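You operate a simulated robot arm through the tools that you are given. There is no shell and no other tool. Be economical: measure what you need, move in short steps, check, and stop when the job is done.

The job below is to be done with a simulated robot arm. You get a single attempt, and the scene is never put back.

Task
Centre the head: bring both lines of the centre screen to 0.
Fine: supply switch on, free the head lever to turn the top and side knobs, then lock it again.

It is judged by the outcome, as a careful person would: the job done as asked, and still so three seconds after it is handed in. It fails if anything else is knocked over, pushed out of place, dropped, spilled or broken.

Robot
A 7-joint arm with a two-finger parallel gripper, fixed in place. Base frame: the origin is at the foot of the arm, x ahead of it, y to its left, z up. Lengths are in cm, angles in rad, forces in N, time in s.
With the tool pointing down near the work surface it reaches from about 18 to 74 cm from the base axis. Its first joint turns from -2.897 to 2.897 rad. Payload 1.57 kg.
Tool frame: the origin (TCP) lies between the finger pads and is the grasp point; the fingertips stand 3 cm ahead of it; z points along the fingers, y is the line along which they close. The gripper opens to 11 cm. The fingers are 2.4 cm wide and 1.2 cm thick; the gripper's body (4.8 by 11.2 cm) begins 7.8 cm behind the TCP.
Orientation is that of the tool frame in the base frame, as [roll, pitch, yaw] about the fixed x, y, z axes, in that order (R = Rz(yaw) Ry(pitch) Rx(roll)). With the fingers straight down and closing along the base's y, the tool's x points along the base's -x, its y along +y and its z along -z.

Tools
- The arm moves only by the tool send_rows. Its argument "increments" is one flat list of numbers, 7 for each row, row after row: the turn, a rotation vector about the tool's x, y, z in rad, then the shift along the tool's x, y, z in cm, then the opening, from 0 (shut) to 1 (fully open). In form: [rx, ry, rz, tx, ty, tz, jaw, rx, ry, rz, tx, ty, tz, jaw, ...]. A call has 1 to 20 rows; each row is the pose to reach, as a shift and turn from the pose commanded when the call began, along the tool's axes at that moment. Rows are played at 5 a second. More than 5 cm and 0.15 rad between two rows, or a gripper value outside its range, and nothing of the call is played. Where a pose cannot be reached the arm comes as near as it can. A force on the tool above 40 N (or 10 N above the force at the start of the call, whichever is more), or a blocked arm, ends the call early, and 0.2 s more pass. Each finger travels about 4.5 cm/s and halts on what it meets, pressing with about 37 N; the grip force reading is that of the motor and also rises with nothing between the fingers. The clock runs only during rows and for 0.2 s after the last one: add rows that repeat a pose to give the fingers time. It gives the time, the measured TCP pose, the force on the tool (base axes), the opening and the grip force at its end, in the units of the frame above (readings bear some noise), and new pictures: "views" is both (left out), scene, wrist or none.
- Cameras (640 x 400 px; columns grow to the right, rows downward): "scene" is fixed at [21.5, 49.58, 159.08]; the picture's right is [-0.76, -0.65, 0.00], its down [-0.52, 0.60, -0.61] and it looks along [0.40, -0.46, -0.79] (base axes); focal length 214 px, centre (320, 200). "wrist" rides on the gripper at [7, 1.6, -14.1] in the tool frame; the picture's right is [-0.23, 0.97, 0.00], its down [-0.85, -0.20, -0.48] and it looks along [-0.47, -0.11, 0.88] (tool axes); focal length 222 px, centre (320, 200). There is no depth. A picture from a camera that has moved, and an enlarged one, comes with that camera's place and axes in the base frame and with its lens. The place of the scene camera against the robot may be out by one fixed shift of up to 1.2 cm in any direction.
- move_column(by): slides the trunk up (or, below 0, down) by that many cm; the arm rides with it, the base frame stays. It gives what a move gives, with no picture.
- close_up(camera, box): a new picture of the part [left, top, right, bottom] of that camera's present view, enlarged. The clock stands still meanwhile.
- hand_in(): hands the job in; it is judged then, once.

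Go step by step. Nothing tells you positions but the pictures and the camera data: compare them with the known pose of the tool, close in by small moves and look again before you grip or let go. The budget is 120 turns and 170 pictures, counting those below and the enlarged ones. Unless the task says otherwise, let go and move clear before handing in, and close with one line.

The tools are called after "Emit:" by a JSON object that holds its "method" and its "body". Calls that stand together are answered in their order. send_rows: Moves the arm, as the interface text tells. Its arguments: {"type":"object","properties":{"increments":{"type":"array"},"views":{"type":"string","enum":["both","scene","wrist","none"]}},"required":["increments"]} The other tools are called the same way: move_column (by) slides the trunk up or down; close_up (camera, box) takes an enlarged picture of a part of a camera's view; hand_in () hands the job in.

At the start:

```text
clock: 0.0
position: [41.81, 9.58, 137.42]
tcp_rot: [3.142, 0.002, -3.141]
ft_force: [0.4, 0.6, 0.0]
gripper_width: 11.0
grip_force: 0.0
trunk travel left (down, up): [-52.5, 6.5]
```

scene: 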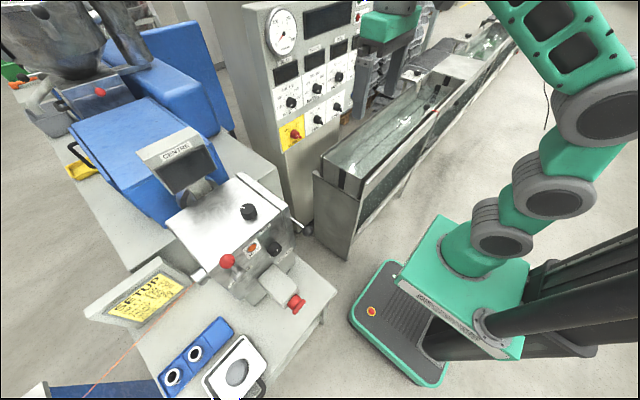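
wrist: 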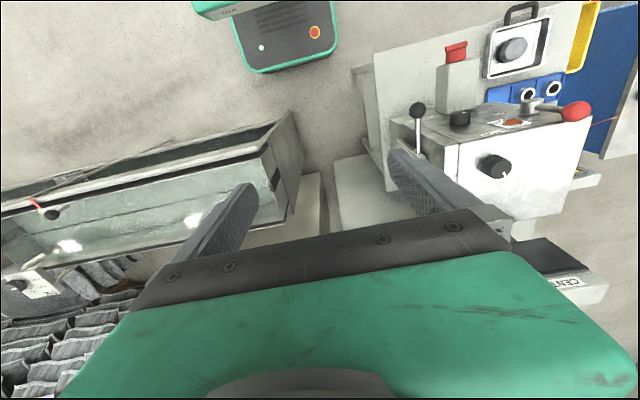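

I see an extruder line with a head box, a centre screen, a setup card, and a cabinet with a yellow switch. I'll enlarge the key areas first.

Emit:
{"method": "close_up", "body": {"camera": "scene", "box": [130, 120, 330, 320]}}

Emit:
{"method": "close_up", "body": {"camera": "scene", "box": [230, 0, 370, 160]}}

Emit:
{"method": "close_up", "body": {"camera": "scene", "box": [80, 250, 280, 400]}}

Emit:
{"method": "close_up", "body": {"camera": "wrist", "box": [350, 20, 640, 220]}}

```text
2.00 times, centred on (230, 220) of scene
camera zoom: at [21.5, 49.58, 159.08], right [-0.76, -0.65, 0.0], down [-0.52, 0.6, -0.61], along [0.4, -0.46, -0.79], focal length 429 px, centre (500, 160)
```

zoom: 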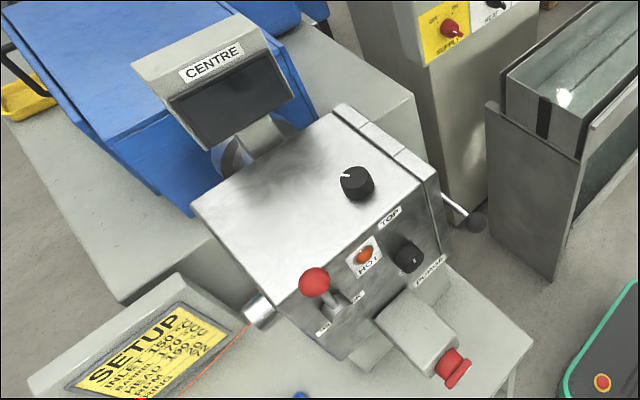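

```text
2.50 times, centred on (300, 80) of scene
camera zoom: at [21.5, 49.58, 159.08], right [-0.76, -0.65, 0.0], down [-0.52, 0.6, -0.61], along [0.4, -0.46, -0.79], focal length 536 px, centre (370, 500)
```

zoom: 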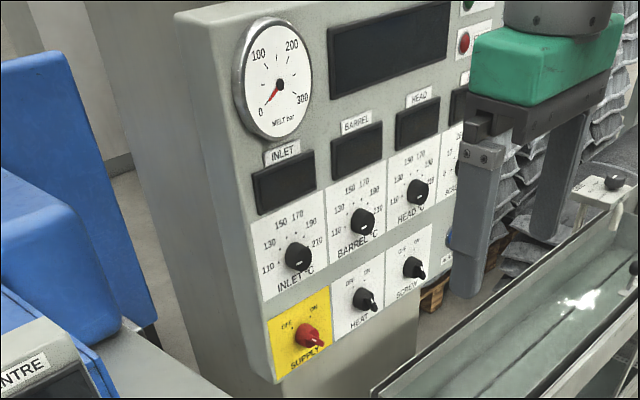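

```text
2.67 times, centred on (180, 325) of scene
camera zoom: at [21.5, 49.58, 159.08], right [-0.76, -0.65, 0.0], down [-0.52, 0.6, -0.61], along [0.4, -0.46, -0.79], focal length 572 px, centre (693, -133)
```

zoom: 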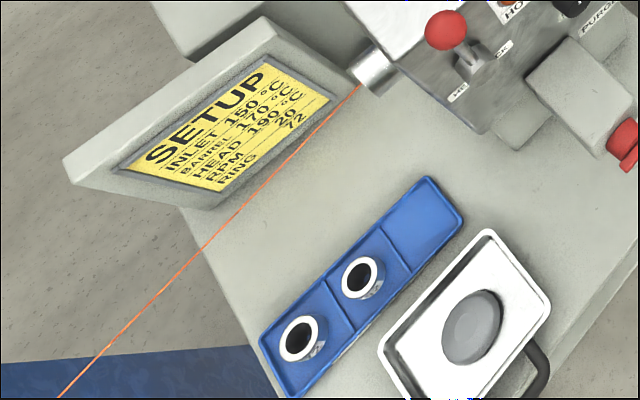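

```text
2.00 times, centred on (495, 120) of wrist
camera zoom: at [35.02, 11.14, 151.5], right [0.23, 0.97, 0.0], down [0.85, -0.2, 0.48], along [0.47, -0.11, -0.88], focal length 444 px, centre (-30, 360)
```

zoom: 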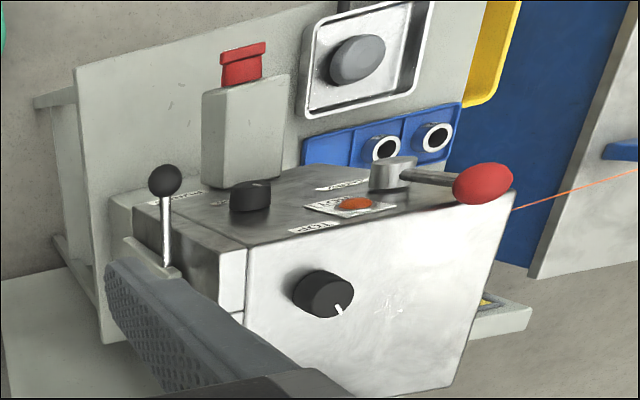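

The head's knobs triangulate well: top knob at about (55.5, 38, 114), side knob at (49, 38, 102), and lever ball at (49, 49, 114). I still need the supply switch depth, so I'll tilt the gripper to point ahead (+x) and view the cabinet panel.

Emit:
{"method": "send_rows", "body": {"increments": [0, -0.14, 0, 0, 0, 0, 1, 0, -0.28, 0, 0, 0, 0, 1, 0, -0.42, 0, 0, 0, 0, 1, 0, -0.56, 0, 0, 0, 0, 1, 0, -0.7, 0, 0, 0, 0, 1, 0, -0.84, 0, 0, 0, 0, 1, 0, -0.98, 0, 0, 0, 0, 1, 0, -1.12, 0, 0, 0, 0, 1, 0, -1.26, 0, 0, 0, 0, 1, 0, -1.4, 0, 0, 0, 0, 1, 0, -1.5708, 0, 0, 0, 0, 1]}}

Emit:
{"method": "close_up", "body": {"camera": "scene", "box": [260, 100, 340, 150]}}

Emit:
{"method": "close_up", "body": {"camera": "scene", "box": [210, 230, 306, 290]}}

```text
refused: row 11 steps farther than a row can; nothing moved
```

```text
8.00 times, centred on (300, 125) of scene
camera zoom: at [21.5, 49.58, 159.08], right [-0.76, -0.65, 0.0], down [-0.52, 0.6, -0.61], along [0.4, -0.46, -0.79], focal length 1716 px, centre (480, 800)
```

zoom: 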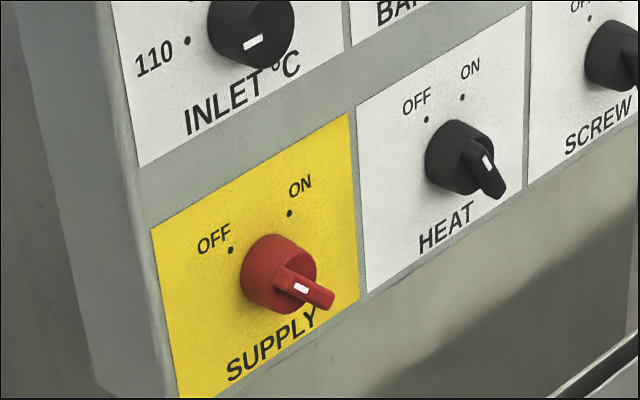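

```text
6.67 times, centred on (258, 260) of scene
camera zoom: at [21.5, 49.58, 159.08], right [-0.76, -0.65, 0.0], down [-0.52, 0.6, -0.61], along [0.4, -0.46, -0.79], focal length 1430 px, centre (733, -200)
```

zoom: 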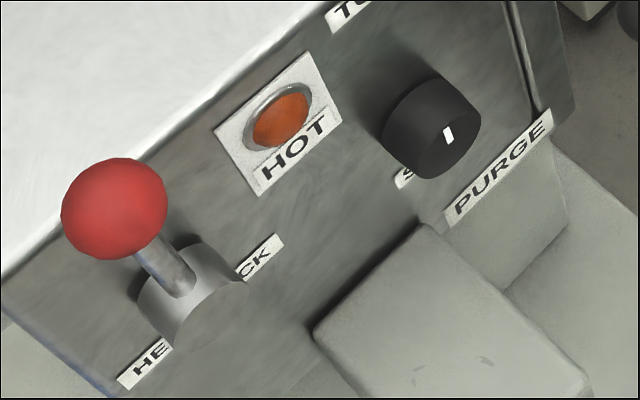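

The scene view shows the switch close up. The tilt call was refused because its last row stepped too far, so I'll redo it in finer rows.

Emit:
{"method": "send_rows", "body": {"increments": [0, -0.14, 0, 0, 0, 0, 1, 0, -0.28, 0, 0, 0, 0, 1, 0, -0.42, 0, 0, 0, 0, 1, 0, -0.56, 0, 0, 0, 0, 1, 0, -0.7, 0, 0, 0, 0, 1, 0, -0.84, 0, 0, 0, 0, 1, 0, -0.98, 0, 0, 0, 0, 1, 0, -1.12, 0, 0, 0, 0, 1, 0, -1.26, 0, 0, 0, 0, 1, 0, -1.4, 0, 0, 0, 0, 1, 0, -1.5, 0, 0, 0, 0, 1, 0, -1.5708, 0, 0, 0, 0, 1, 0, -1.5708, 0, 0, 0, 0, 1]}}

```text
clock: 1.7
position: [43.26, 12.13, 137.73]
tcp_rot: [3.063, 0.827, -2.984]
ft_force: [0.6, -0.7, 0.6]
gripper_width: 10.98
grip_force: 0.2
out of reach, approached as far as the arm can: row 6, 7, 8
trunk travel left (down, up): [-52.5, 6.5]
stopped in row 8: the arm was blocked; the commanded pose is now the measured one
camera wrist: at [28.19, 10.23, 142.16], right [-0.06, 0.97, 0.22], down [0.27, -0.2, 0.94], along [0.96, 0.11, -0.25], focal length 222 px, centre (320, 200)
```

scene: 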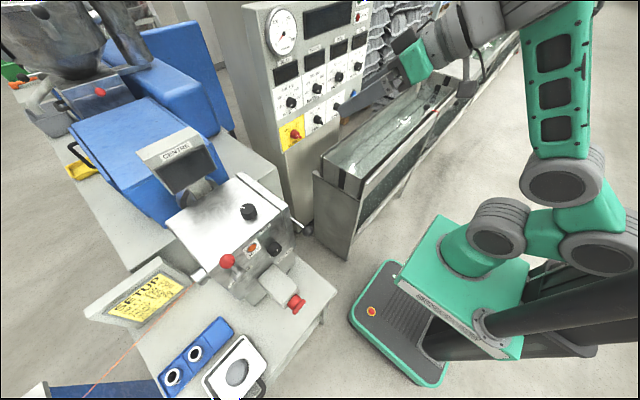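
wrist: 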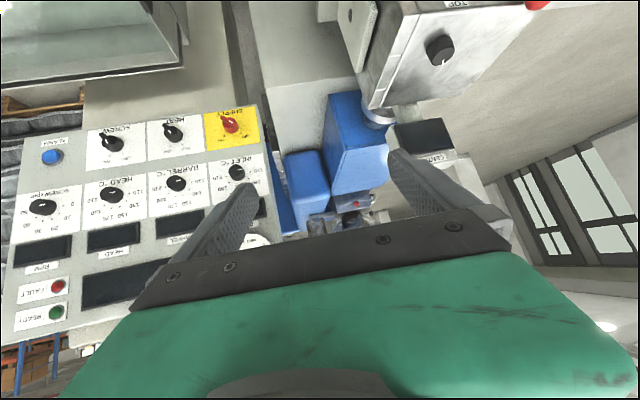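

The supply switch triangulates to about (80, -2.3, 104), on a panel facing the robot. The wrist joint hits its limit because the shoulder is high, so I'll lower the trunk to let the tool point level.

Emit:
{"method": "move_column", "body": {"by": -20}}

Emit:
{"method": "close_up", "body": {"camera": "wrist", "box": [0, 0, 320, 200]}}

Emit:
{"method": "close_up", "body": {"camera": "scene", "box": [260, 60, 480, 260]}}

```text
clock: 3.9
position: [43.9, 11.92, 117.61]
tcp_rot: [3.061, 0.822, -2.988]
ft_force: [-0.7, -0.2, -0.1]
gripper_width: 10.99
grip_force: 0.1
trunk travel left (down, up): [-32.5, 26.5]
```

```text
2.00 times, centred on (160, 100) of wrist
camera zoom: at [28.85, 10.23, 122.05], right [-0.05, 0.97, 0.22], down [0.28, -0.2, 0.94], along [0.96, 0.11, -0.26], focal length 444 px, centre (640, 400)
```

zoom: 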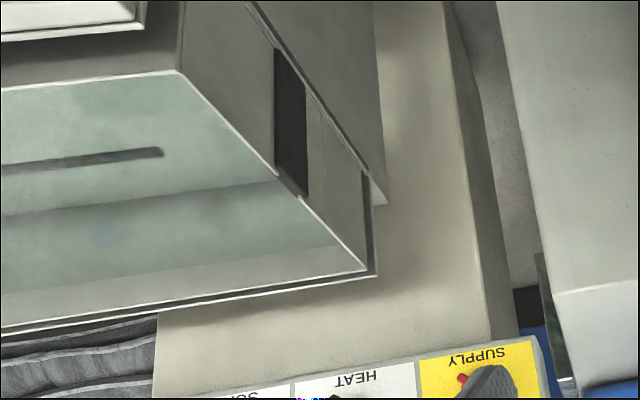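

```text
2.00 times, centred on (370, 160) of scene
camera zoom: at [21.5, 49.58, 159.08], right [-0.76, -0.65, 0.0], down [-0.52, 0.6, -0.61], along [0.4, -0.46, -0.79], focal length 429 px, centre (220, 280)
```

zoom: 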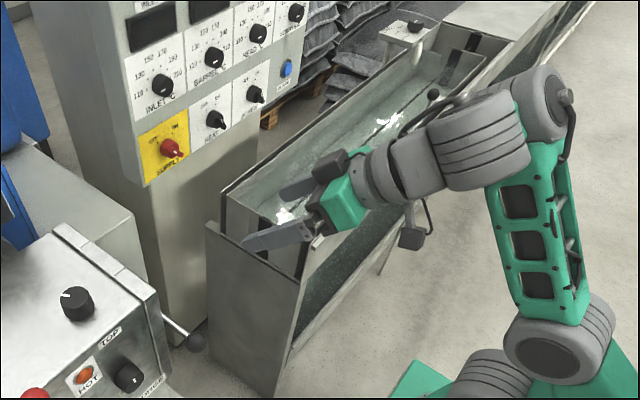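

The trough rim is near z≈92 at x 45–70, y<-3, so the switch is reachable from above with a tilted tool. I'll straighten the yaw and rise a bit to get a clear frontal view of the switch.

Emit:
{"method": "send_rows", "body": {"increments": [0.05, -0.02, 0.05, -2.9, 0.2, -2.7, 1, 0.1, -0.04, 0.1, -5.9, 0.4, -5.4, 1, 0.155, -0.06, 0.144, -8.8, 0.66, -8.15, 1, 0.155, -0.06, 0.144, -8.8, 0.66, -8.15, 1], "views": "wrist"}}

Emit:
{"method": "close_up", "body": {"camera": "wrist", "box": [160, 80, 320, 180]}}

```text
clock: 4.9
position: [42.55, 12.12, 130.42]
tcp_rot: [3.047, 0.888, 3.069]
ft_force: [-0.6, -1.1, 0.2]
gripper_width: 10.97
grip_force: 0.1
trunk travel left (down, up): [-32.5, 26.5]
camera wrist: at [27.34, 13.61, 133.88], right [0.14, 0.96, 0.23], down [0.17, -0.26, 0.95], along [0.98, -0.09, -0.2], focal length 222 px, centre (320, 200)
```

wrist: 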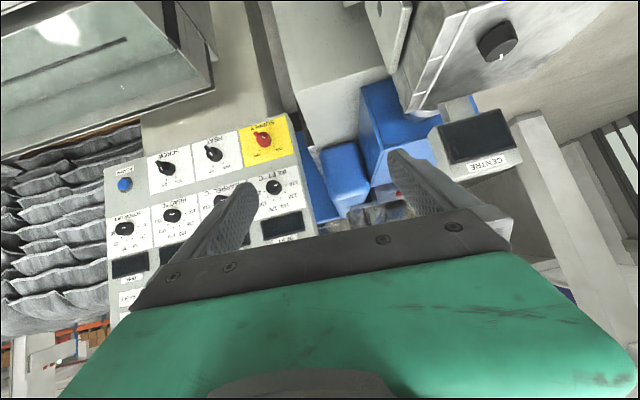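

```text
4.00 times, centred on (240, 130) of wrist
camera zoom: at [27.34, 13.61, 133.88], right [0.14, 0.96, 0.23], down [0.17, -0.26, 0.95], along [0.98, -0.09, -0.2], focal length 888 px, centre (640, 480)
```

zoom: 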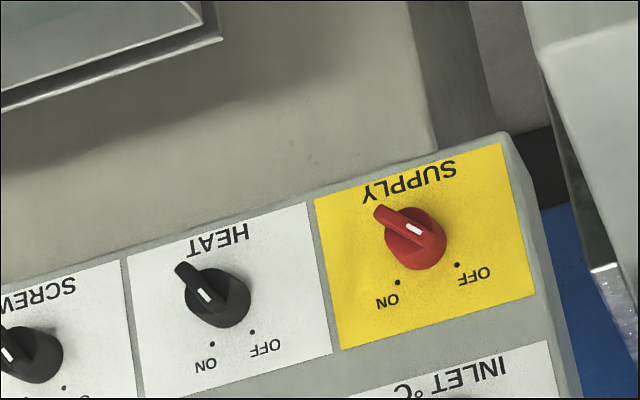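

The panel is clearly visible (upside down). I'll enlarge the switch further to read where its pointer is.

Emit:
{"method": "close_up", "body": {"camera": "wrist", "box": [240, 112, 288, 142]}}

Emit:
{"method": "close_up", "body": {"camera": "scene", "box": [280, 117, 312, 137]}}

Emit:
{"method": "close_up", "body": {"camera": "wrist", "box": [420, 0, 540, 75]}}

```text
13.33 times, centred on (264, 127) of wrist
camera zoom: at [27.34, 13.61, 133.88], right [0.14, 0.96, 0.23], down [0.17, -0.26, 0.95], along [0.98, -0.09, -0.2], focal length 2962 px, centre (1067, 1173)
```

zoom: 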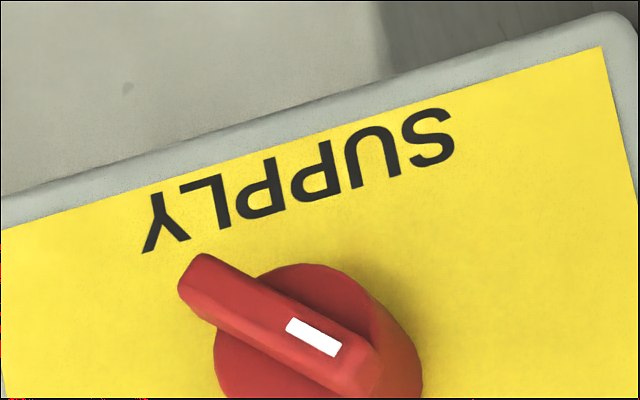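

```text
16.00 times, centred on (296, 127) of scene
camera zoom: at [21.5, 49.58, 159.08], right [-0.76, -0.65, 0.0], down [-0.52, 0.6, -0.61], along [0.4, -0.46, -0.79], focal length 3432 px, centre (704, 1368)
```

zoom: 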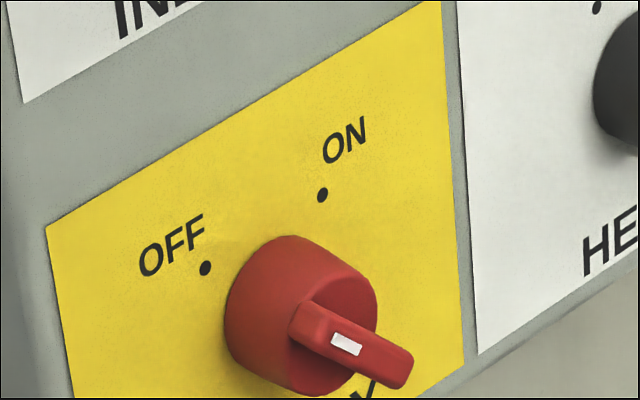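

```text
5.33 times, centred on (480, 38) of wrist
camera zoom: at [27.34, 13.61, 133.88], right [0.14, 0.96, 0.23], down [0.17, -0.26, 0.95], along [0.98, -0.09, -0.2], focal length 1185 px, centre (-533, 1067)
```

zoom: 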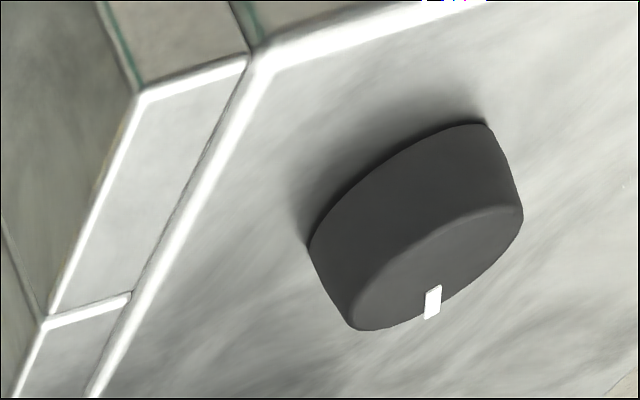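

The pointer is on OFF: its tail end is at about (77.8, -3.2, 102.6), lower right. Turning ON means sweeping the tail toward +y, so I'll shut the fingers and move to a point in front and right of it.

Emit:
{"method": "send_rows", "body": {"increments": [0.005, -0.008, -0.006, -0.33, -2.52, 3.83, 0, 0.009, -0.017, -0.012, -0.66, -5.05, 7.65, 0, 0.014, -0.026, -0.017, -0.99, -7.57, 11.5, 0, 0.018, -0.034, -0.023, -1.31, -10.1, 15.3, 0, 0.023, -0.043, -0.029, -1.64, -12.6, 19.1, 0, 0.028, -0.051, -0.035, -1.97, -15.1, 22.9, 0, 0.032, -0.06, -0.04, -2.3, -17.7, 26.8, 0, 0.037, -0.068, -0.046, -2.63, -20.2, 30.6, 0, 0.037, -0.068, -0.046, -2.63, -20.2, 30.6, 0]}}

Emit:
{"method": "close_up", "body": {"camera": "scene", "box": [260, 80, 356, 140]}}

```text
clock: 6.9
position: [68.16, -7.05, 111.89]
tcp_rot: [3.138, 0.956, -3.14]
ft_force: [0.3, 0.4, -0.3]
gripper_width: 0.02
grip_force: 21.2
out of reach, approached as far as the arm can: row 2, 3, 4
trunk travel left (down, up): [-32.5, 26.5]
camera wrist: at [52.75, -5.34, 114.2], right [0.13, 0.97, 0.19], down [0.1, -0.2, 0.97], along [0.99, -0.11, -0.12], focal length 222 px, centre (320, 200)
```

scene: 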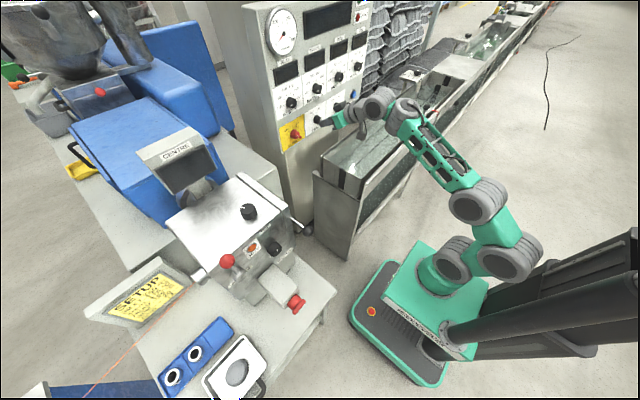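
wrist: 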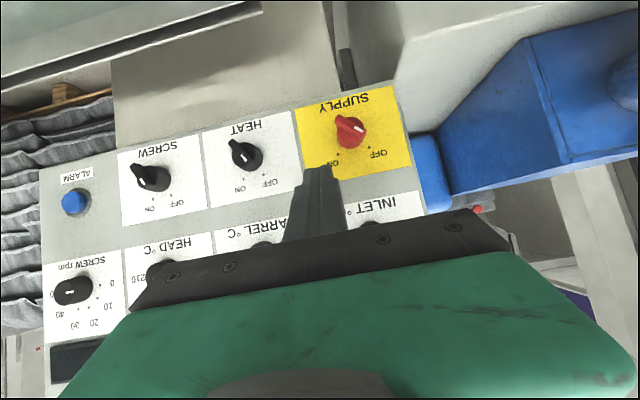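

```text
6.67 times, centred on (308, 110) of scene
camera zoom: at [21.5, 49.58, 159.08], right [-0.76, -0.65, 0.0], down [-0.52, 0.6, -0.61], along [0.4, -0.46, -0.79], focal length 1430 px, centre (400, 800)
```

zoom: 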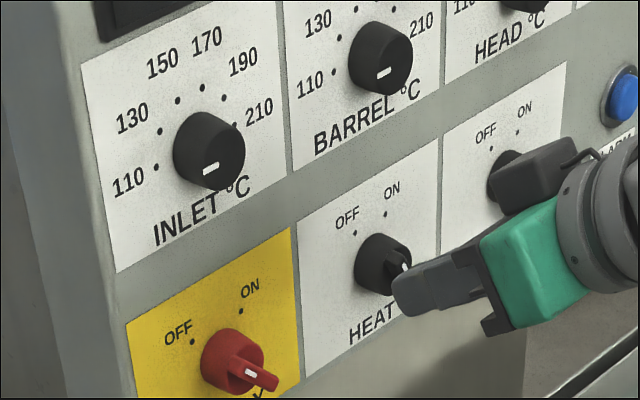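

The orientation is exact now, and the tail end is at about y=-4, with the HEAT knob well off to the right at y≈-16. I'll descend to beside the tail.

Emit:
{"method": "send_rows", "body": {"increments": [0, 0, 0, 0.6, -0.25, 3.6, 0, 0, 0, 0, 1.2, -0.25, 7.2, 0, 0, 0, 0, 1.76, -0.25, 9.5, 0, 0, 0, 0, 1.76, -0.25, 10.5, 0, 0, 0, 0, 1.76, -0.25, 10.5, 0], "views": "wrist"}}

Emit:
{"method": "close_up", "body": {"camera": "scene", "box": [270, 105, 334, 145]}}

Emit:
{"method": "close_up", "body": {"camera": "wrist", "box": [280, 100, 440, 200]}}

```text
clock: 8.1
position: [75.52, -7.24, 104.46]
tcp_rot: [3.141, 0.956, -3.141]
ft_force: [-0.4, 0.6, -0.3]
gripper_width: 0.0
grip_force: 21.3
trunk travel left (down, up): [-32.5, 26.5]
camera wrist: at [60.06, -5.63, 106.79], right [0.13, 0.97, 0.19], down [0.1, -0.2, 0.97], along [0.99, -0.11, -0.13], focal length 222 px, centre (320, 200)
```

wrist: 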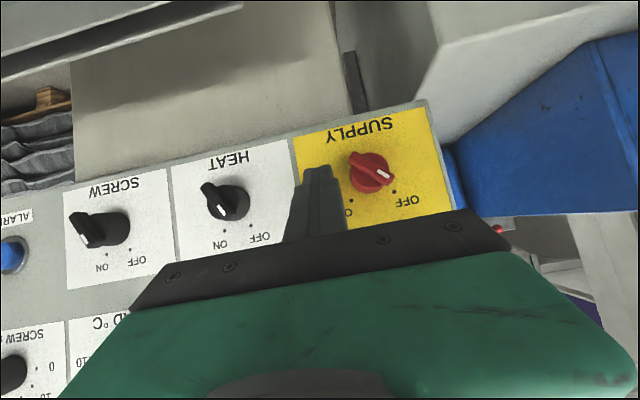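

```text
10.00 times, centred on (302, 125) of scene
camera zoom: at [21.5, 49.58, 159.08], right [-0.76, -0.65, 0.0], down [-0.52, 0.6, -0.61], along [0.4, -0.46, -0.79], focal length 2145 px, centre (500, 950)
```

zoom: 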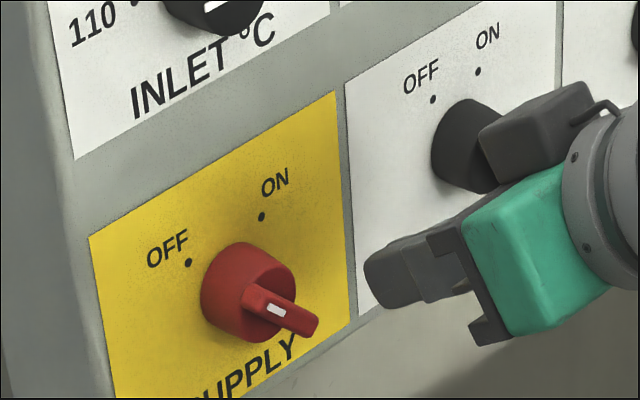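

```text
4.00 times, centred on (360, 150) of wrist
camera zoom: at [60.06, -5.63, 106.79], right [0.13, 0.97, 0.19], down [0.1, -0.2, 0.97], along [0.99, -0.11, -0.13], focal length 888 px, centre (160, 400)
```

zoom: 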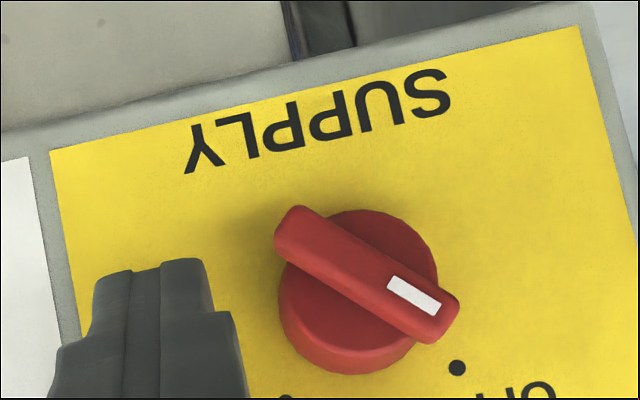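

Now it is clear: the white mark points to OFF, the bar is centred on about (y -2.9, z 102.6), and the tail end is at (-4.3, 101.2). I'll lower the fingers slightly, then sweep +y against the tail.

Emit:
{"method": "send_rows", "body": {"increments": [0, 0, 0, 1.15, 0, 0.8, 0, 0, 0, 0, 1.15, 0, 1.67, 0, 0, 0, 0, 1.15, 0.8, 1.67, 0, 0, 0, 0, 1.15, 1.6, 1.67, 0, 0, 0, 0, 1.15, 2.2, 1.67, 0], "views": "none"}}

Emit:
{"method": "close_up", "body": {"camera": "wrist", "box": [260, 100, 420, 200]}}

Emit:
{"method": "close_up", "body": {"camera": "scene", "box": [270, 115, 318, 145]}}

```text
clock: 9.3
position: [76.33, -4.97, 102.42]
tcp_rot: [3.141, 0.955, -3.14]
ft_force: [-3.8, -3.5, -1.5]
gripper_width: 0.0
grip_force: 21.1
trunk travel left (down, up): [-32.5, 26.5]
```

```text
4.00 times, centred on (340, 150) of wrist
camera zoom: at [60.89, -3.31, 104.8], right [0.13, 0.97, 0.19], down [0.1, -0.2, 0.97], along [0.99, -0.11, -0.13], focal length 888 px, centre (240, 400)
```

zoom: 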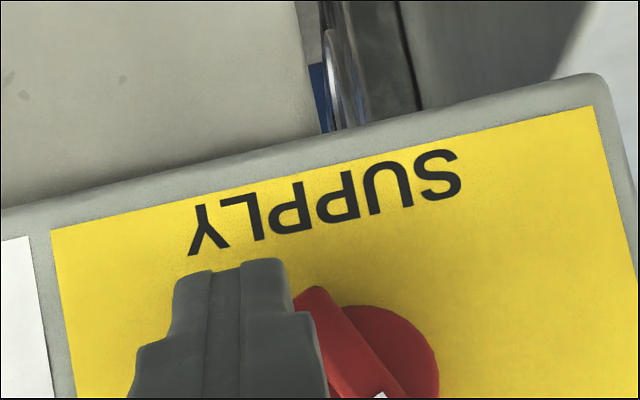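

```text
13.33 times, centred on (294, 130) of scene
camera zoom: at [21.5, 49.58, 159.08], right [-0.76, -0.65, 0.0], down [-0.52, 0.6, -0.61], along [0.4, -0.46, -0.79], focal length 2860 px, centre (667, 1133)
```

zoom: 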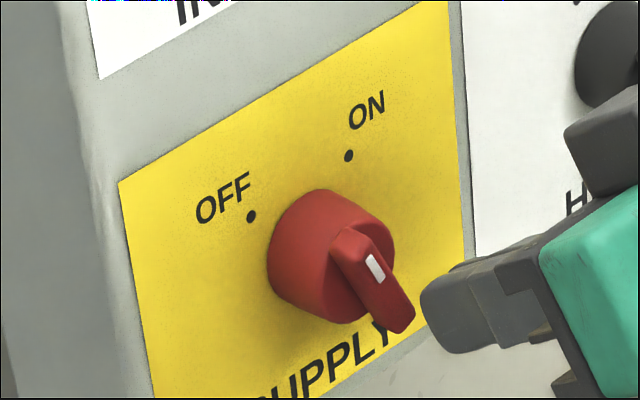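

The bar is turning and the contact force is light. I'll continue sweeping +y.

Emit:
{"method": "send_rows", "body": {"increments": [0, 0, 0, 0, 0.6, 0, 0, 0, 0, 0, 0, 1.2, 0, 0, 0, 0, 0, 0, 1.7, 0, 0], "views": "none"}}

Emit:
{"method": "close_up", "body": {"camera": "scene", "box": [270, 115, 318, 145]}}

Emit:
{"method": "close_up", "body": {"camera": "scene", "box": [130, 120, 226, 180]}}

```text
clock: 10.1
position: [76.39, -3.76, 102.32]
tcp_rot: [3.138, 0.955, 3.137]
ft_force: [-3.7, -14.9, -7.8]
gripper_width: 0.0
grip_force: 21.5
trunk travel left (down, up): [-32.5, 26.5]
```

```text
13.33 times, centred on (294, 130) of scene
camera zoom: at [21.5, 49.58, 159.08], right [-0.76, -0.65, 0.0], down [-0.52, 0.6, -0.61], along [0.4, -0.46, -0.79], focal length 2860 px, centre (667, 1133)
```

zoom: 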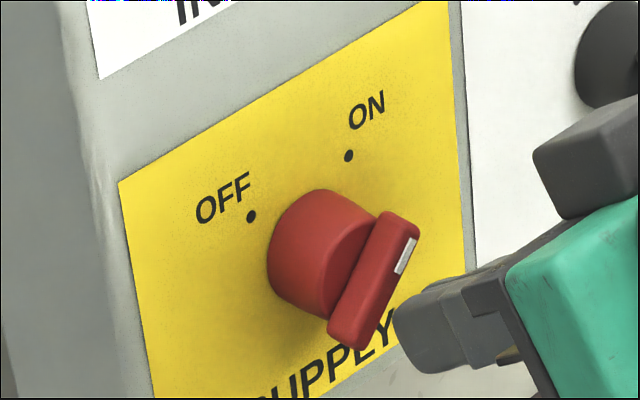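

```text
6.67 times, centred on (178, 150) of scene
camera zoom: at [21.5, 49.58, 159.08], right [-0.76, -0.65, 0.0], down [-0.52, 0.6, -0.61], along [0.4, -0.46, -0.79], focal length 1430 px, centre (1267, 533)
```

zoom: 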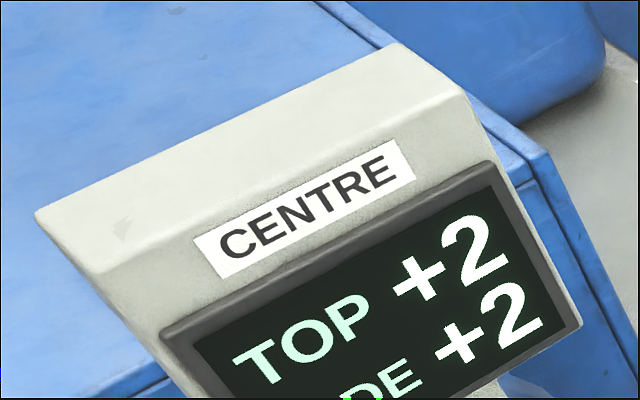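

The switch is ON, and the screen reads TOP +2 and SIDE +2. I'll back away from the cabinet and swing over to view the head's front face.

Emit:
{"method": "send_rows", "body": {"increments": [0, 0, 0, 0, -1, 0, 0, 0, 0, 0, -0.2, -1, -4.5, 0, 0, 0, 0, -0.4, -1, -9, 0, 0, 0, 0, -0.6, -1, -13.5, 0, 0, 0, 0, -0.8, -1, -18, 0, 0, 0, 0, -1, -1, -22.5, 0, 0, 0, 0, -1.2, -1, -27, 0, 0, 0, 0, -0.15, 3.03, -28.84, 0, 0, 0, 0, 0.9, 7.06, -30.7, 0, 0, 0, 0, 1.95, 11.1, -32.5, 0, 0, 0, 0, 3, 15.1, -34.4, 0, 0, 0, 0, 4.05, 19.15, -36.2, 0, 0, 0, 0, 5.1, 23.2, -38, 0, 0, 0, 0, 6.15, 27.2, -39.9, 0, 0, 0, 0, 7.2, 31.2, -41.7, 0, 0, 0, 0, 8.25, 35.3, -43.6, 0, 0, 0, 0, 9.3, 39.3, -45.4, 0, 0, 0, 0, 9.3, 39.3, -45.4, 0]}}

Emit:
{"method": "close_up", "body": {"camera": "scene", "box": [270, 115, 318, 145]}}

```text
clock: 13.9
position: [39.4, 27.19, 117.37]
tcp_rot: [3.141, 0.956, -3.138]
ft_force: [0.3, -0.3, -0.4]
gripper_width: 0.03
grip_force: 21.4
out of reach, approached as far as the arm can: row 14, 15, 16, 17, 18
trunk travel left (down, up): [-32.5, 26.5]
camera wrist: at [23.94, 28.88, 119.67], right [0.13, 0.97, 0.19], down [0.1, -0.2, 0.97], along [0.99, -0.11, -0.12], focal length 222 px, centre (320, 200)
```

scene: 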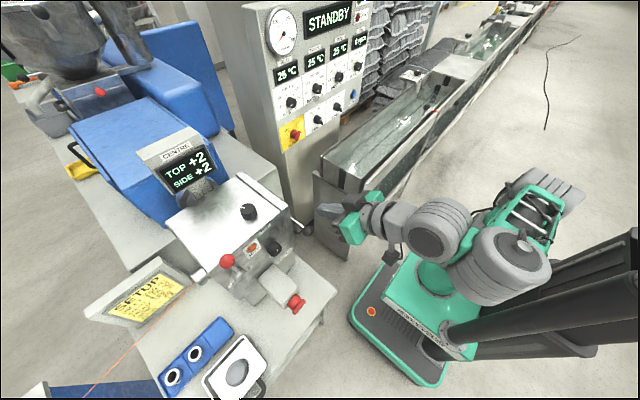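
wrist: 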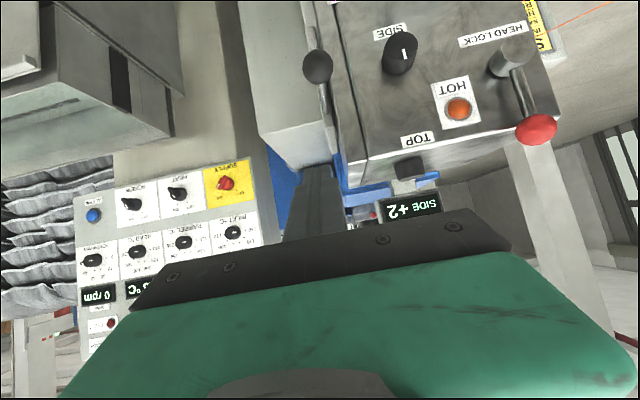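

```text
13.33 times, centred on (294, 130) of scene
camera zoom: at [21.5, 49.58, 159.08], right [-0.76, -0.65, 0.0], down [-0.52, 0.6, -0.61], along [0.4, -0.46, -0.79], focal length 2860 px, centre (667, 1133)
```

zoom: 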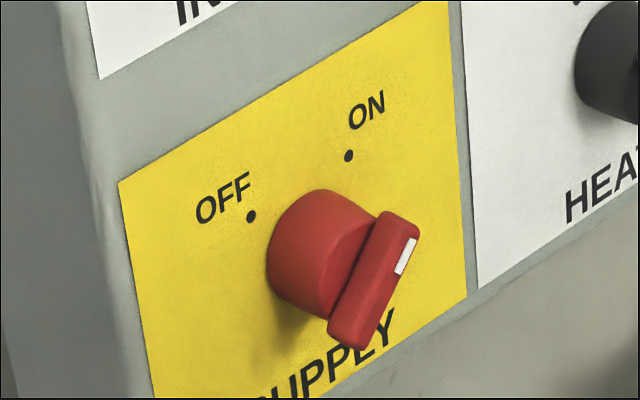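

The switch stayed ON, and I have a frontal view of the head with HEAD LOCK, HOT, SIDE and TOP. I'll enlarge it.

Emit:
{"method": "close_up", "body": {"camera": "wrist", "box": [320, 0, 576, 160]}}

Emit:
{"method": "close_up", "body": {"camera": "scene", "box": [200, 200, 296, 260]}}

```text
2.50 times, centred on (448, 80) of wrist
camera zoom: at [23.94, 28.88, 119.67], right [0.13, 0.97, 0.19], down [0.1, -0.2, 0.97], along [0.99, -0.11, -0.12], focal length 555 px, centre (0, 500)
```

zoom: 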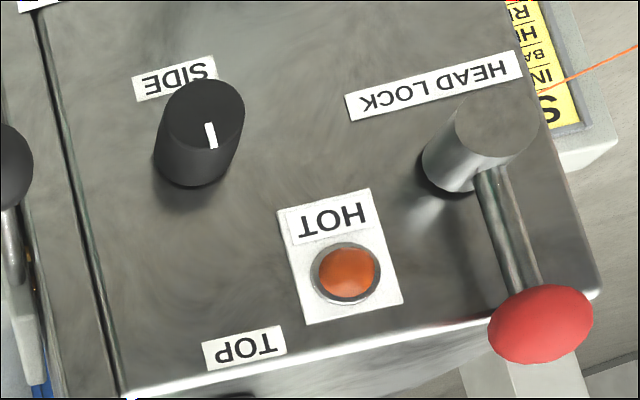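

```text
6.67 times, centred on (248, 230) of scene
camera zoom: at [21.5, 49.58, 159.08], right [-0.76, -0.65, 0.0], down [-0.52, 0.6, -0.61], along [0.4, -0.46, -0.79], focal length 1430 px, centre (800, 0)
```

zoom: 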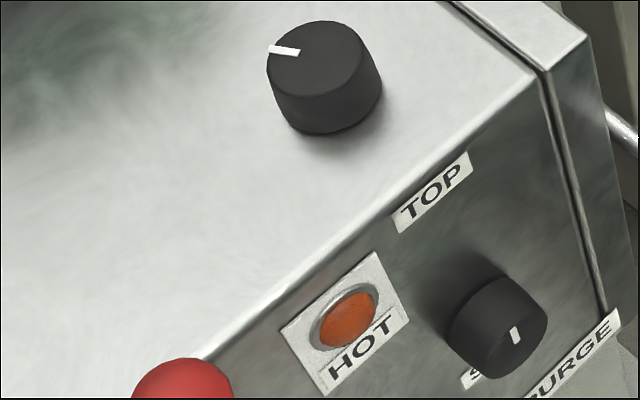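

The head-lock lever stands upright (ball at about (48.5, 49.2, 114), hub about 8 cm below), and the side knob's face is at about (47, 38, 103.5). I'll tip the tool back toward straight down first, rising slightly, to check where it settles.

Emit:
{"method": "send_rows", "body": {"increments": [0, 0.14, 0, -2, 0, -1.5, 0, 0, 0.28, 0, -4, 0, -3, 0, 0, 0.42, 0, -6, 0, -4, 0, 0, 0.56, 0, -7, 0, -5, 0, 0, 0.7, 0, -7, 0, -5, 0, 0, 0.84, 0, -7, 0, -5, 0, 0, 0.955, 0, -7, 0, -5, 0], "views": "none"}}

```text
clock: 15.5
position: [34.61, 24.07, 118.7]
tcp_rot: [3.122, 0.017, 3.133]
ft_force: [-4.4, -2.1, 0.9]
gripper_width: 0.0
grip_force: 21.7
out of reach, approached as far as the arm can: row 1, 2, 3, 4, 5, 6, 7
trunk travel left (down, up): [-32.5, 26.5]
```

The arm can't reach higher with the trunk this low, so I'll raise the trunk back for tool-down work.

Emit:
{"method": "move_column", "body": {"by": 15}}

Emit:
{"method": "send_rows", "body": {"increments": [0, 0, 0, 0, 0, 0, 0.6]}}

```text
clock: 17.3
position: [35.57, 24.64, 133.0]
tcp_rot: [3.131, 0.012, -3.14]
ft_force: [0.2, -0.4, -0.7]
gripper_width: 0.0
grip_force: 21.4
trunk travel left (down, up): [-47.5, 11.5]
```

```text
clock: 17.7
position: [35.57, 24.56, 133.14]
tcp_rot: [3.13, 0.014, -3.14]
ft_force: [0.9, 1.4, -0.1]
gripper_width: 3.2
grip_force: 0.1
trunk travel left (down, up): [-47.5, 11.5]
camera wrist: at [28.57, 26.12, 147.07], right [0.22, 0.97, 0.01], down [0.85, -0.2, 0.49], along [0.48, -0.1, -0.87], focal length 222 px, centre (320, 200)
```

scene: 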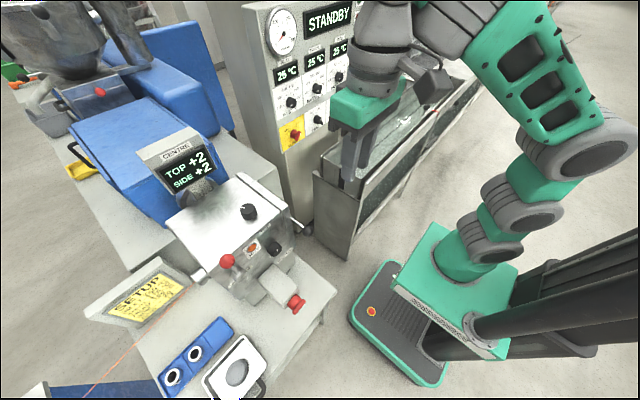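
wrist: 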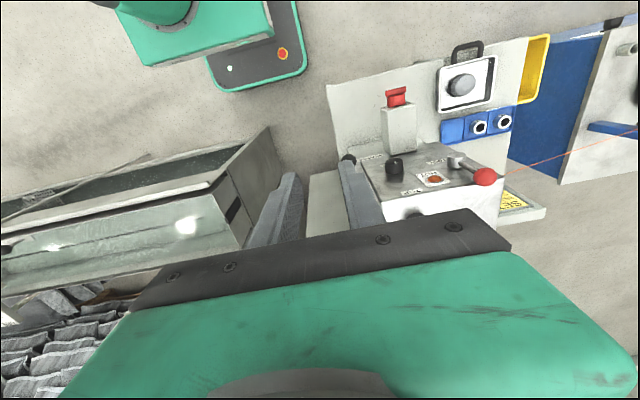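

Tool is straight down and clear. Next I'll move above the lever ball with the gripper partly open.

Emit:
{"method": "send_rows", "body": {"increments": [0, 0, 0, -1.8, 3.5, 1.3, 0.65, 0, 0, 0, -3.5, 7, 2.6, 0.65, 0, 0, 0, -5.3, 10.5, 3.9, 0.65, 0, 0, 0, -7.1, 14.1, 5.1, 0.65, 0, 0, 0, -8.9, 17.6, 6.4, 0.65, 0, 0, 0, -10.6, 21.1, 7.7, 0.65, 0, 0, 0, -12.4, 24.6, 9, 0.65, 0, 0, 0, -12.4, 24.6, 9, 0.65]}}

Emit:
{"method": "close_up", "body": {"camera": "scene", "box": [160, 180, 320, 280]}}

```text
clock: 19.5
position: [43.36, 43.72, 120.9]
tcp_rot: [3.132, 0.013, -3.139]
ft_force: [0.1, -0.4, -0.7]
gripper_width: 7.15
grip_force: 0.1
out of reach, approached as far as the arm can: row 3, 4, 5, 6, 7, 8
trunk travel left (down, up): [-47.5, 11.5]
camera wrist: at [36.38, 45.25, 134.89], right [0.22, 0.97, 0.01], down [0.85, -0.2, 0.49], along [0.48, -0.1, -0.87], focal length 222 px, centre (320, 200)
```

scene: 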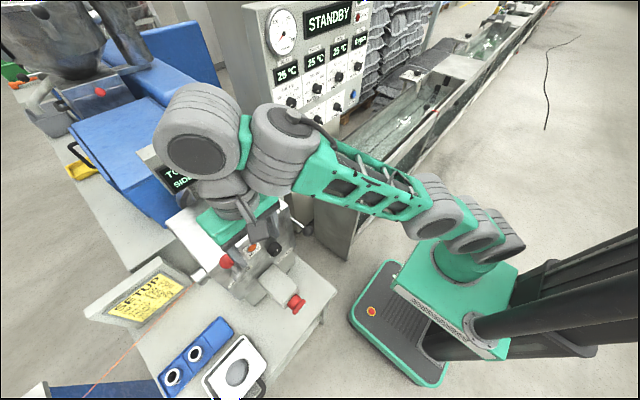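
wrist: 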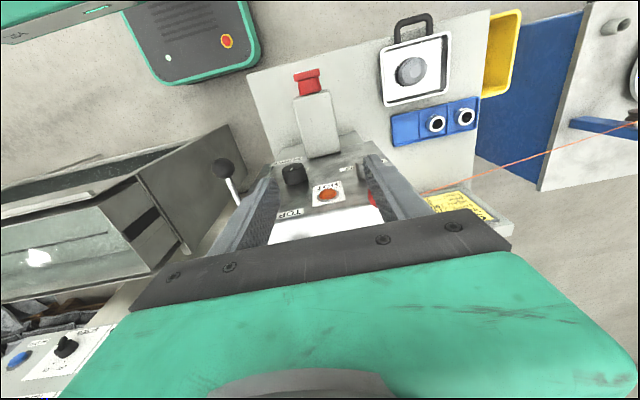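

```text
4.00 times, centred on (240, 230) of scene
camera zoom: at [21.5, 49.58, 159.08], right [-0.76, -0.65, 0.0], down [-0.52, 0.6, -0.61], along [0.4, -0.46, -0.79], focal length 858 px, centre (640, 80)
```

zoom: 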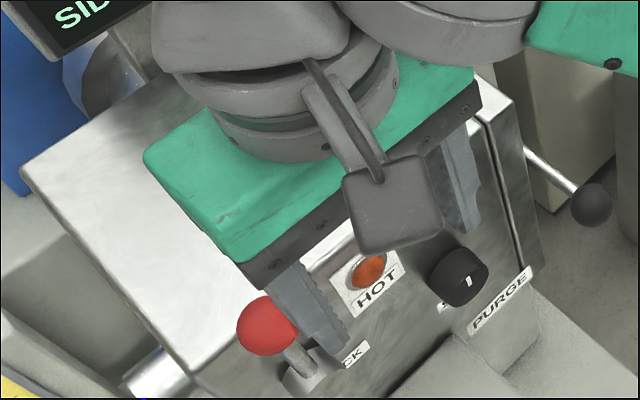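

The arm is stretched out at this height, so I'll raise the trunk to the top to gain reach.

Emit:
{"method": "move_column", "body": {"by": 11.4}}

Emit:
{"method": "send_rows", "body": {"increments": [0, 0, 0, 0, 0, 0.2, 0.65], "views": "none"}}

```text
clock: 20.9
position: [43.33, 43.56, 132.27]
tcp_rot: [3.131, 0.012, -3.138]
ft_force: [0.0, 0.0, 0.0]
gripper_width: 7.16
grip_force: 0.1
trunk travel left (down, up): [-58.9, 0.1]
```

```text
clock: 21.3
position: [43.36, 43.64, 132.09]
tcp_rot: [3.132, 0.011, -3.137]
ft_force: [0.8, -0.3, 0.0]
gripper_width: 7.16
grip_force: 0.3
trunk travel left (down, up): [-58.9, 0.1]
```

The commanded pose is synced. I'll go down a little and out over the ball, keeping the fingertips just above it.

Emit:
{"method": "send_rows", "body": {"increments": [0, 0, 0, 0, 0, 4.5, 0.65, 0, 0, 0, 0, 0, 9, 0.65, 0, 0, 0, -1.5, 1.9, 12, 0.65, 0, 0, 0, -3, 3.8, 12.4, 0.65, 0, 0, 0, -4.6, 5.6, 12.4, 0.65, 0, 0, 0, -4.6, 5.6, 12.4, 0.65]}}

Emit:
{"method": "close_up", "body": {"camera": "scene", "box": [160, 200, 320, 300]}}

```text
clock: 22.7
position: [47.64, 48.93, 119.47]
tcp_rot: [3.132, 0.013, -3.138]
ft_force: [0.7, 0.7, 0.1]
gripper_width: 7.16
grip_force: 0.0
out of reach, approached as far as the arm can: row 5, 6
trunk travel left (down, up): [-58.9, 0.1]
camera wrist: at [40.67, 50.45, 133.48], right [0.22, 0.97, 0.01], down [0.85, -0.2, 0.49], along [0.48, -0.1, -0.87], focal length 222 px, centre (320, 200)
```

scene: 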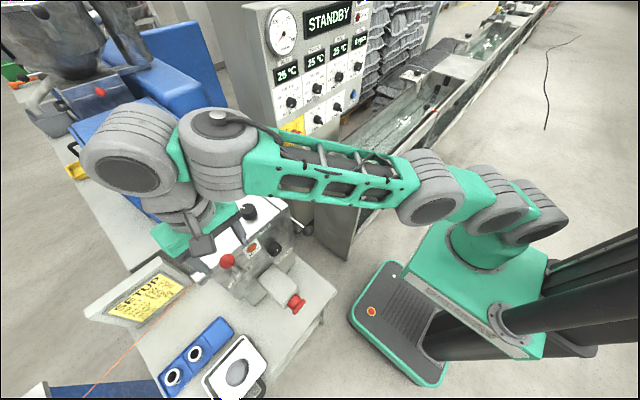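
wrist: 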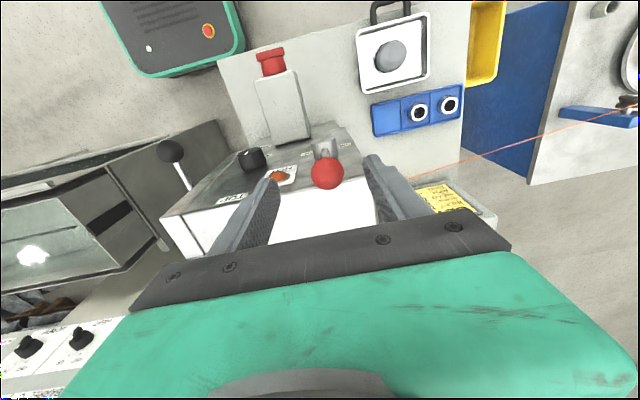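

```text
4.00 times, centred on (240, 250) of scene
camera zoom: at [21.5, 49.58, 159.08], right [-0.76, -0.65, 0.0], down [-0.52, 0.6, -0.61], along [0.4, -0.46, -0.79], focal length 858 px, centre (640, 0)
```

zoom: 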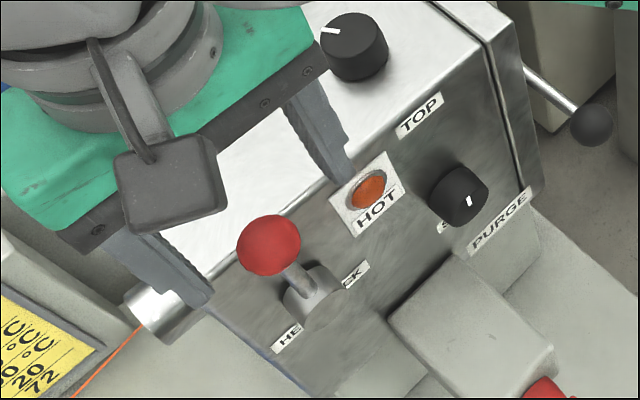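

The ball sits between the fingers, at about (48.7, 49.5, 114). I'll lower around it, then test-push toward +y.

Emit:
{"method": "send_rows", "body": {"increments": [0, 0, 0, -0.3, 0.2, 2.5, 0.65, 0, 0, 0, -0.6, 0.4, 5, 0.65, 0, 0, 0, -0.6, 0.4, 5, 0.65], "views": "wrist"}}

Emit:
{"method": "close_up", "body": {"camera": "scene", "box": [160, 200, 320, 300]}}

```text
clock: 23.5
position: [48.37, 49.28, 114.56]
tcp_rot: [3.131, 0.012, -3.138]
ft_force: [-1.0, -0.6, 0.3]
gripper_width: 7.17
grip_force: 0.0
trunk travel left (down, up): [-58.9, 0.1]
camera wrist: at [41.37, 50.86, 128.56], right [0.22, 0.97, 0.01], down [0.85, -0.2, 0.49], along [0.48, -0.1, -0.87], focal length 222 px, centre (320, 200)
```

wrist: 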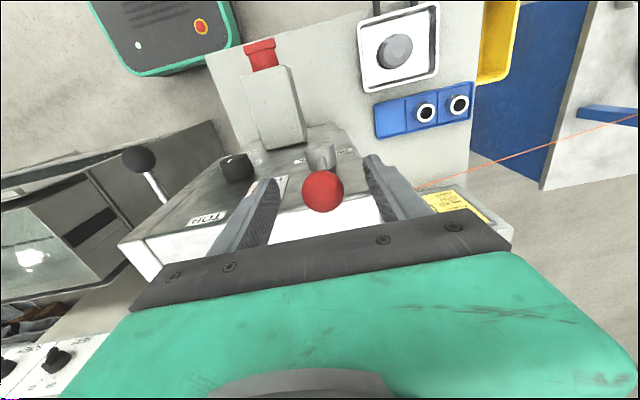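

```text
4.00 times, centred on (240, 250) of scene
camera zoom: at [21.5, 49.58, 159.08], right [-0.76, -0.65, 0.0], down [-0.52, 0.6, -0.61], along [0.4, -0.46, -0.79], focal length 858 px, centre (640, 0)
```

zoom: 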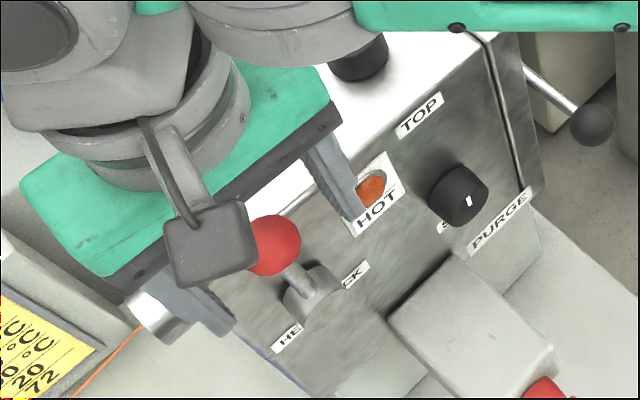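

The fingers straddle the ball. I'll push gently +y in small rows and watch the force.

Emit:
{"method": "send_rows", "body": {"increments": [0, 0, 0, 0, 0.8, 0, 0.65, 0, 0, 0, 0, 1.6, 0, 0.65, 0, 0, 0, 0, 2.2, 0, 0.65, 0, 0, 0, 0, 2.8, 0, 0.65], "views": "wrist"}}

```text
clock: 24.5
position: [48.02, 51.19, 114.4]
tcp_rot: [3.132, 0.013, -3.139]
ft_force: [-0.4, 0.9, 1.0]
gripper_width: 7.17
grip_force: 0.0
out of reach, approached as far as the arm can: row 3, 4
trunk travel left (down, up): [-58.9, 0.1]
camera wrist: at [41.0, 52.65, 128.4], right [0.22, 0.97, 0.01], down [0.85, -0.2, 0.49], along [0.48, -0.1, -0.87], focal length 222 px, centre (320, 200)
```

wrist: 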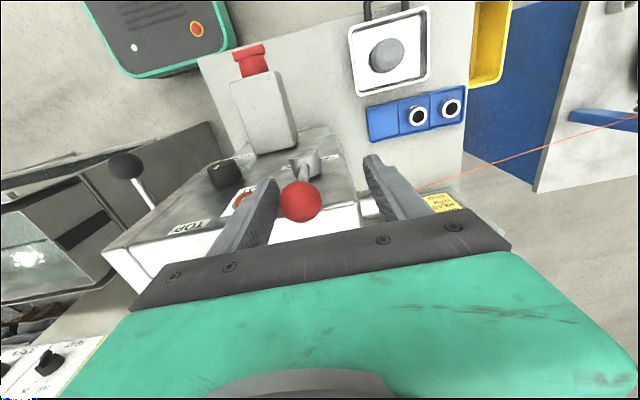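

+y goes out of reach here before contact. I'll test the -y direction instead, which is well within reach.

Emit:
{"method": "send_rows", "body": {"increments": [0, 0, 0, 0, -1.5, 0, 0.65, 0, 0, 0, 0, -3, 0, 0.65, 0, 0, 0, 0, -4, 0, 0.65, 0, 0, 0, 0, -5, 0, 0.65, 0, 0, 0, 0, -5.8, 0, 0.65], "views": "wrist"}}

```text
clock: 25.6
position: [48.85, 48.88, 114.6]
tcp_rot: [-3.134, -0.006, -3.139]
ft_force: [-20.7, -0.1, 10.4]
gripper_width: 7.34
grip_force: 1.1
out of reach, approached as far as the arm can: row 2, 3, 4
trunk travel left (down, up): [-58.9, 0.1]
stopped in row 5: the force on the tool passed its limit (the readings are from after the stop); the commanded pose is now the measured one
camera wrist: at [42.04, 50.79, 128.63], right [0.23, 0.97, -0.01], down [0.86, -0.19, 0.47], along [0.46, -0.11, -0.88], focal length 222 px, centre (320, 200)
```

wrist: 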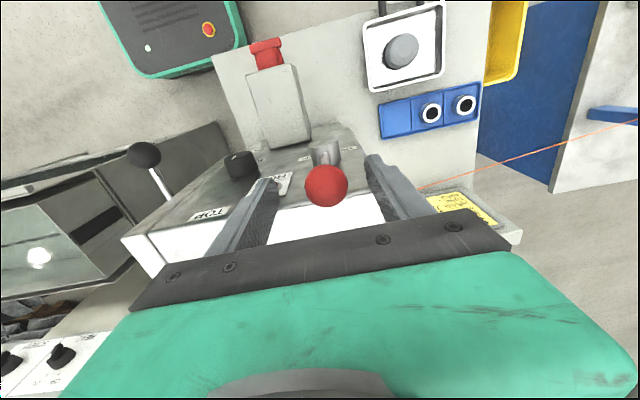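

The fingers brushed the head's front top edge (x≈50). I'll back off 1.2 cm in -x and then retry the -y push.

Emit:
{"method": "send_rows", "body": {"increments": [0, 0, 0, 1.2, 0, 0, 0.65, 0, 0, 0, 1.2, -1, 0, 0.65, 0, 0, 0, 1.2, -1.8, 0, 0.65, 0, 0, 0, 1.2, -2.4, 0, 0.65, 0, 0, 0, 1.2, -3, 0, 0.65], "views": "wrist"}}

Emit:
{"method": "close_up", "body": {"camera": "scene", "box": [160, 200, 320, 300]}}

```text
clock: 26.8
position: [48.04, 48.02, 114.44]
tcp_rot: [-3.133, -0.007, 3.142]
ft_force: [0.8, -0.2, -0.2]
gripper_width: 7.15
grip_force: 0.2
out of reach, approached as far as the arm can: row 3, 4, 5
trunk travel left (down, up): [-58.9, 0.1]
camera wrist: at [41.35, 49.84, 128.48], right [0.23, 0.97, -0.01], down [0.86, -0.2, 0.47], along [0.46, -0.12, -0.88], focal length 222 px, centre (320, 200)
```

wrist: 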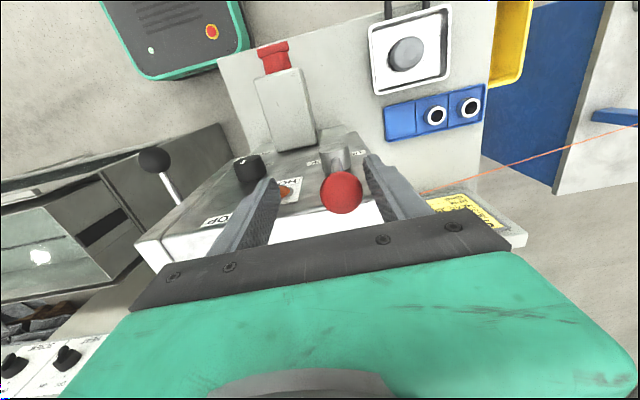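

```text
4.00 times, centred on (240, 250) of scene
camera zoom: at [21.5, 49.58, 159.08], right [-0.76, -0.65, 0.0], down [-0.52, 0.6, -0.61], along [0.4, -0.46, -0.79], focal length 858 px, centre (640, 0)
```

zoom: 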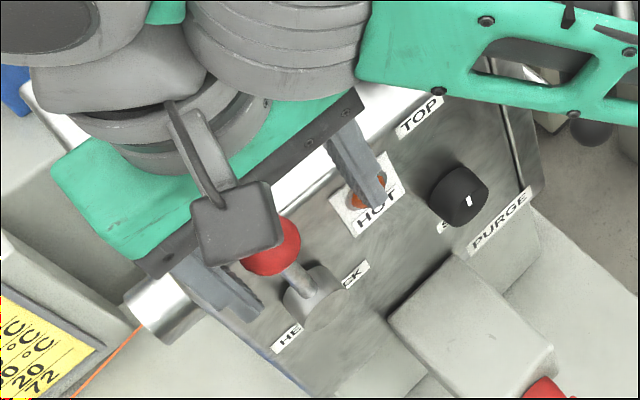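

The arm seems constrained in this yaw, so I'll lift clear and turn the tool to point along the radius, tilted, which suits the arm better. First straight up and back.

Emit:
{"method": "send_rows", "body": {"increments": [0, 0, 0, 1.2, 0.5, -2, 0.65, 0, 0, 0, 1.2, 0.5, -4, 0.65, 0, 0, 0, 2, 0.5, -6, 0.65, 0, 0, 0, 5, -2, -7, 0.65, 0, 0, 0, 8, -5, -8, 0.65], "views": "none"}}

```text
clock: 28.0
position: [40.36, 43.12, 122.31]
tcp_rot: [-3.136, -0.003, -3.14]
ft_force: [-0.4, -1.9, -4.6]
gripper_width: 7.16
grip_force: 0.0
out of reach, approached as far as the arm can: row 4
trunk travel left (down, up): [-58.9, 0.1]
```

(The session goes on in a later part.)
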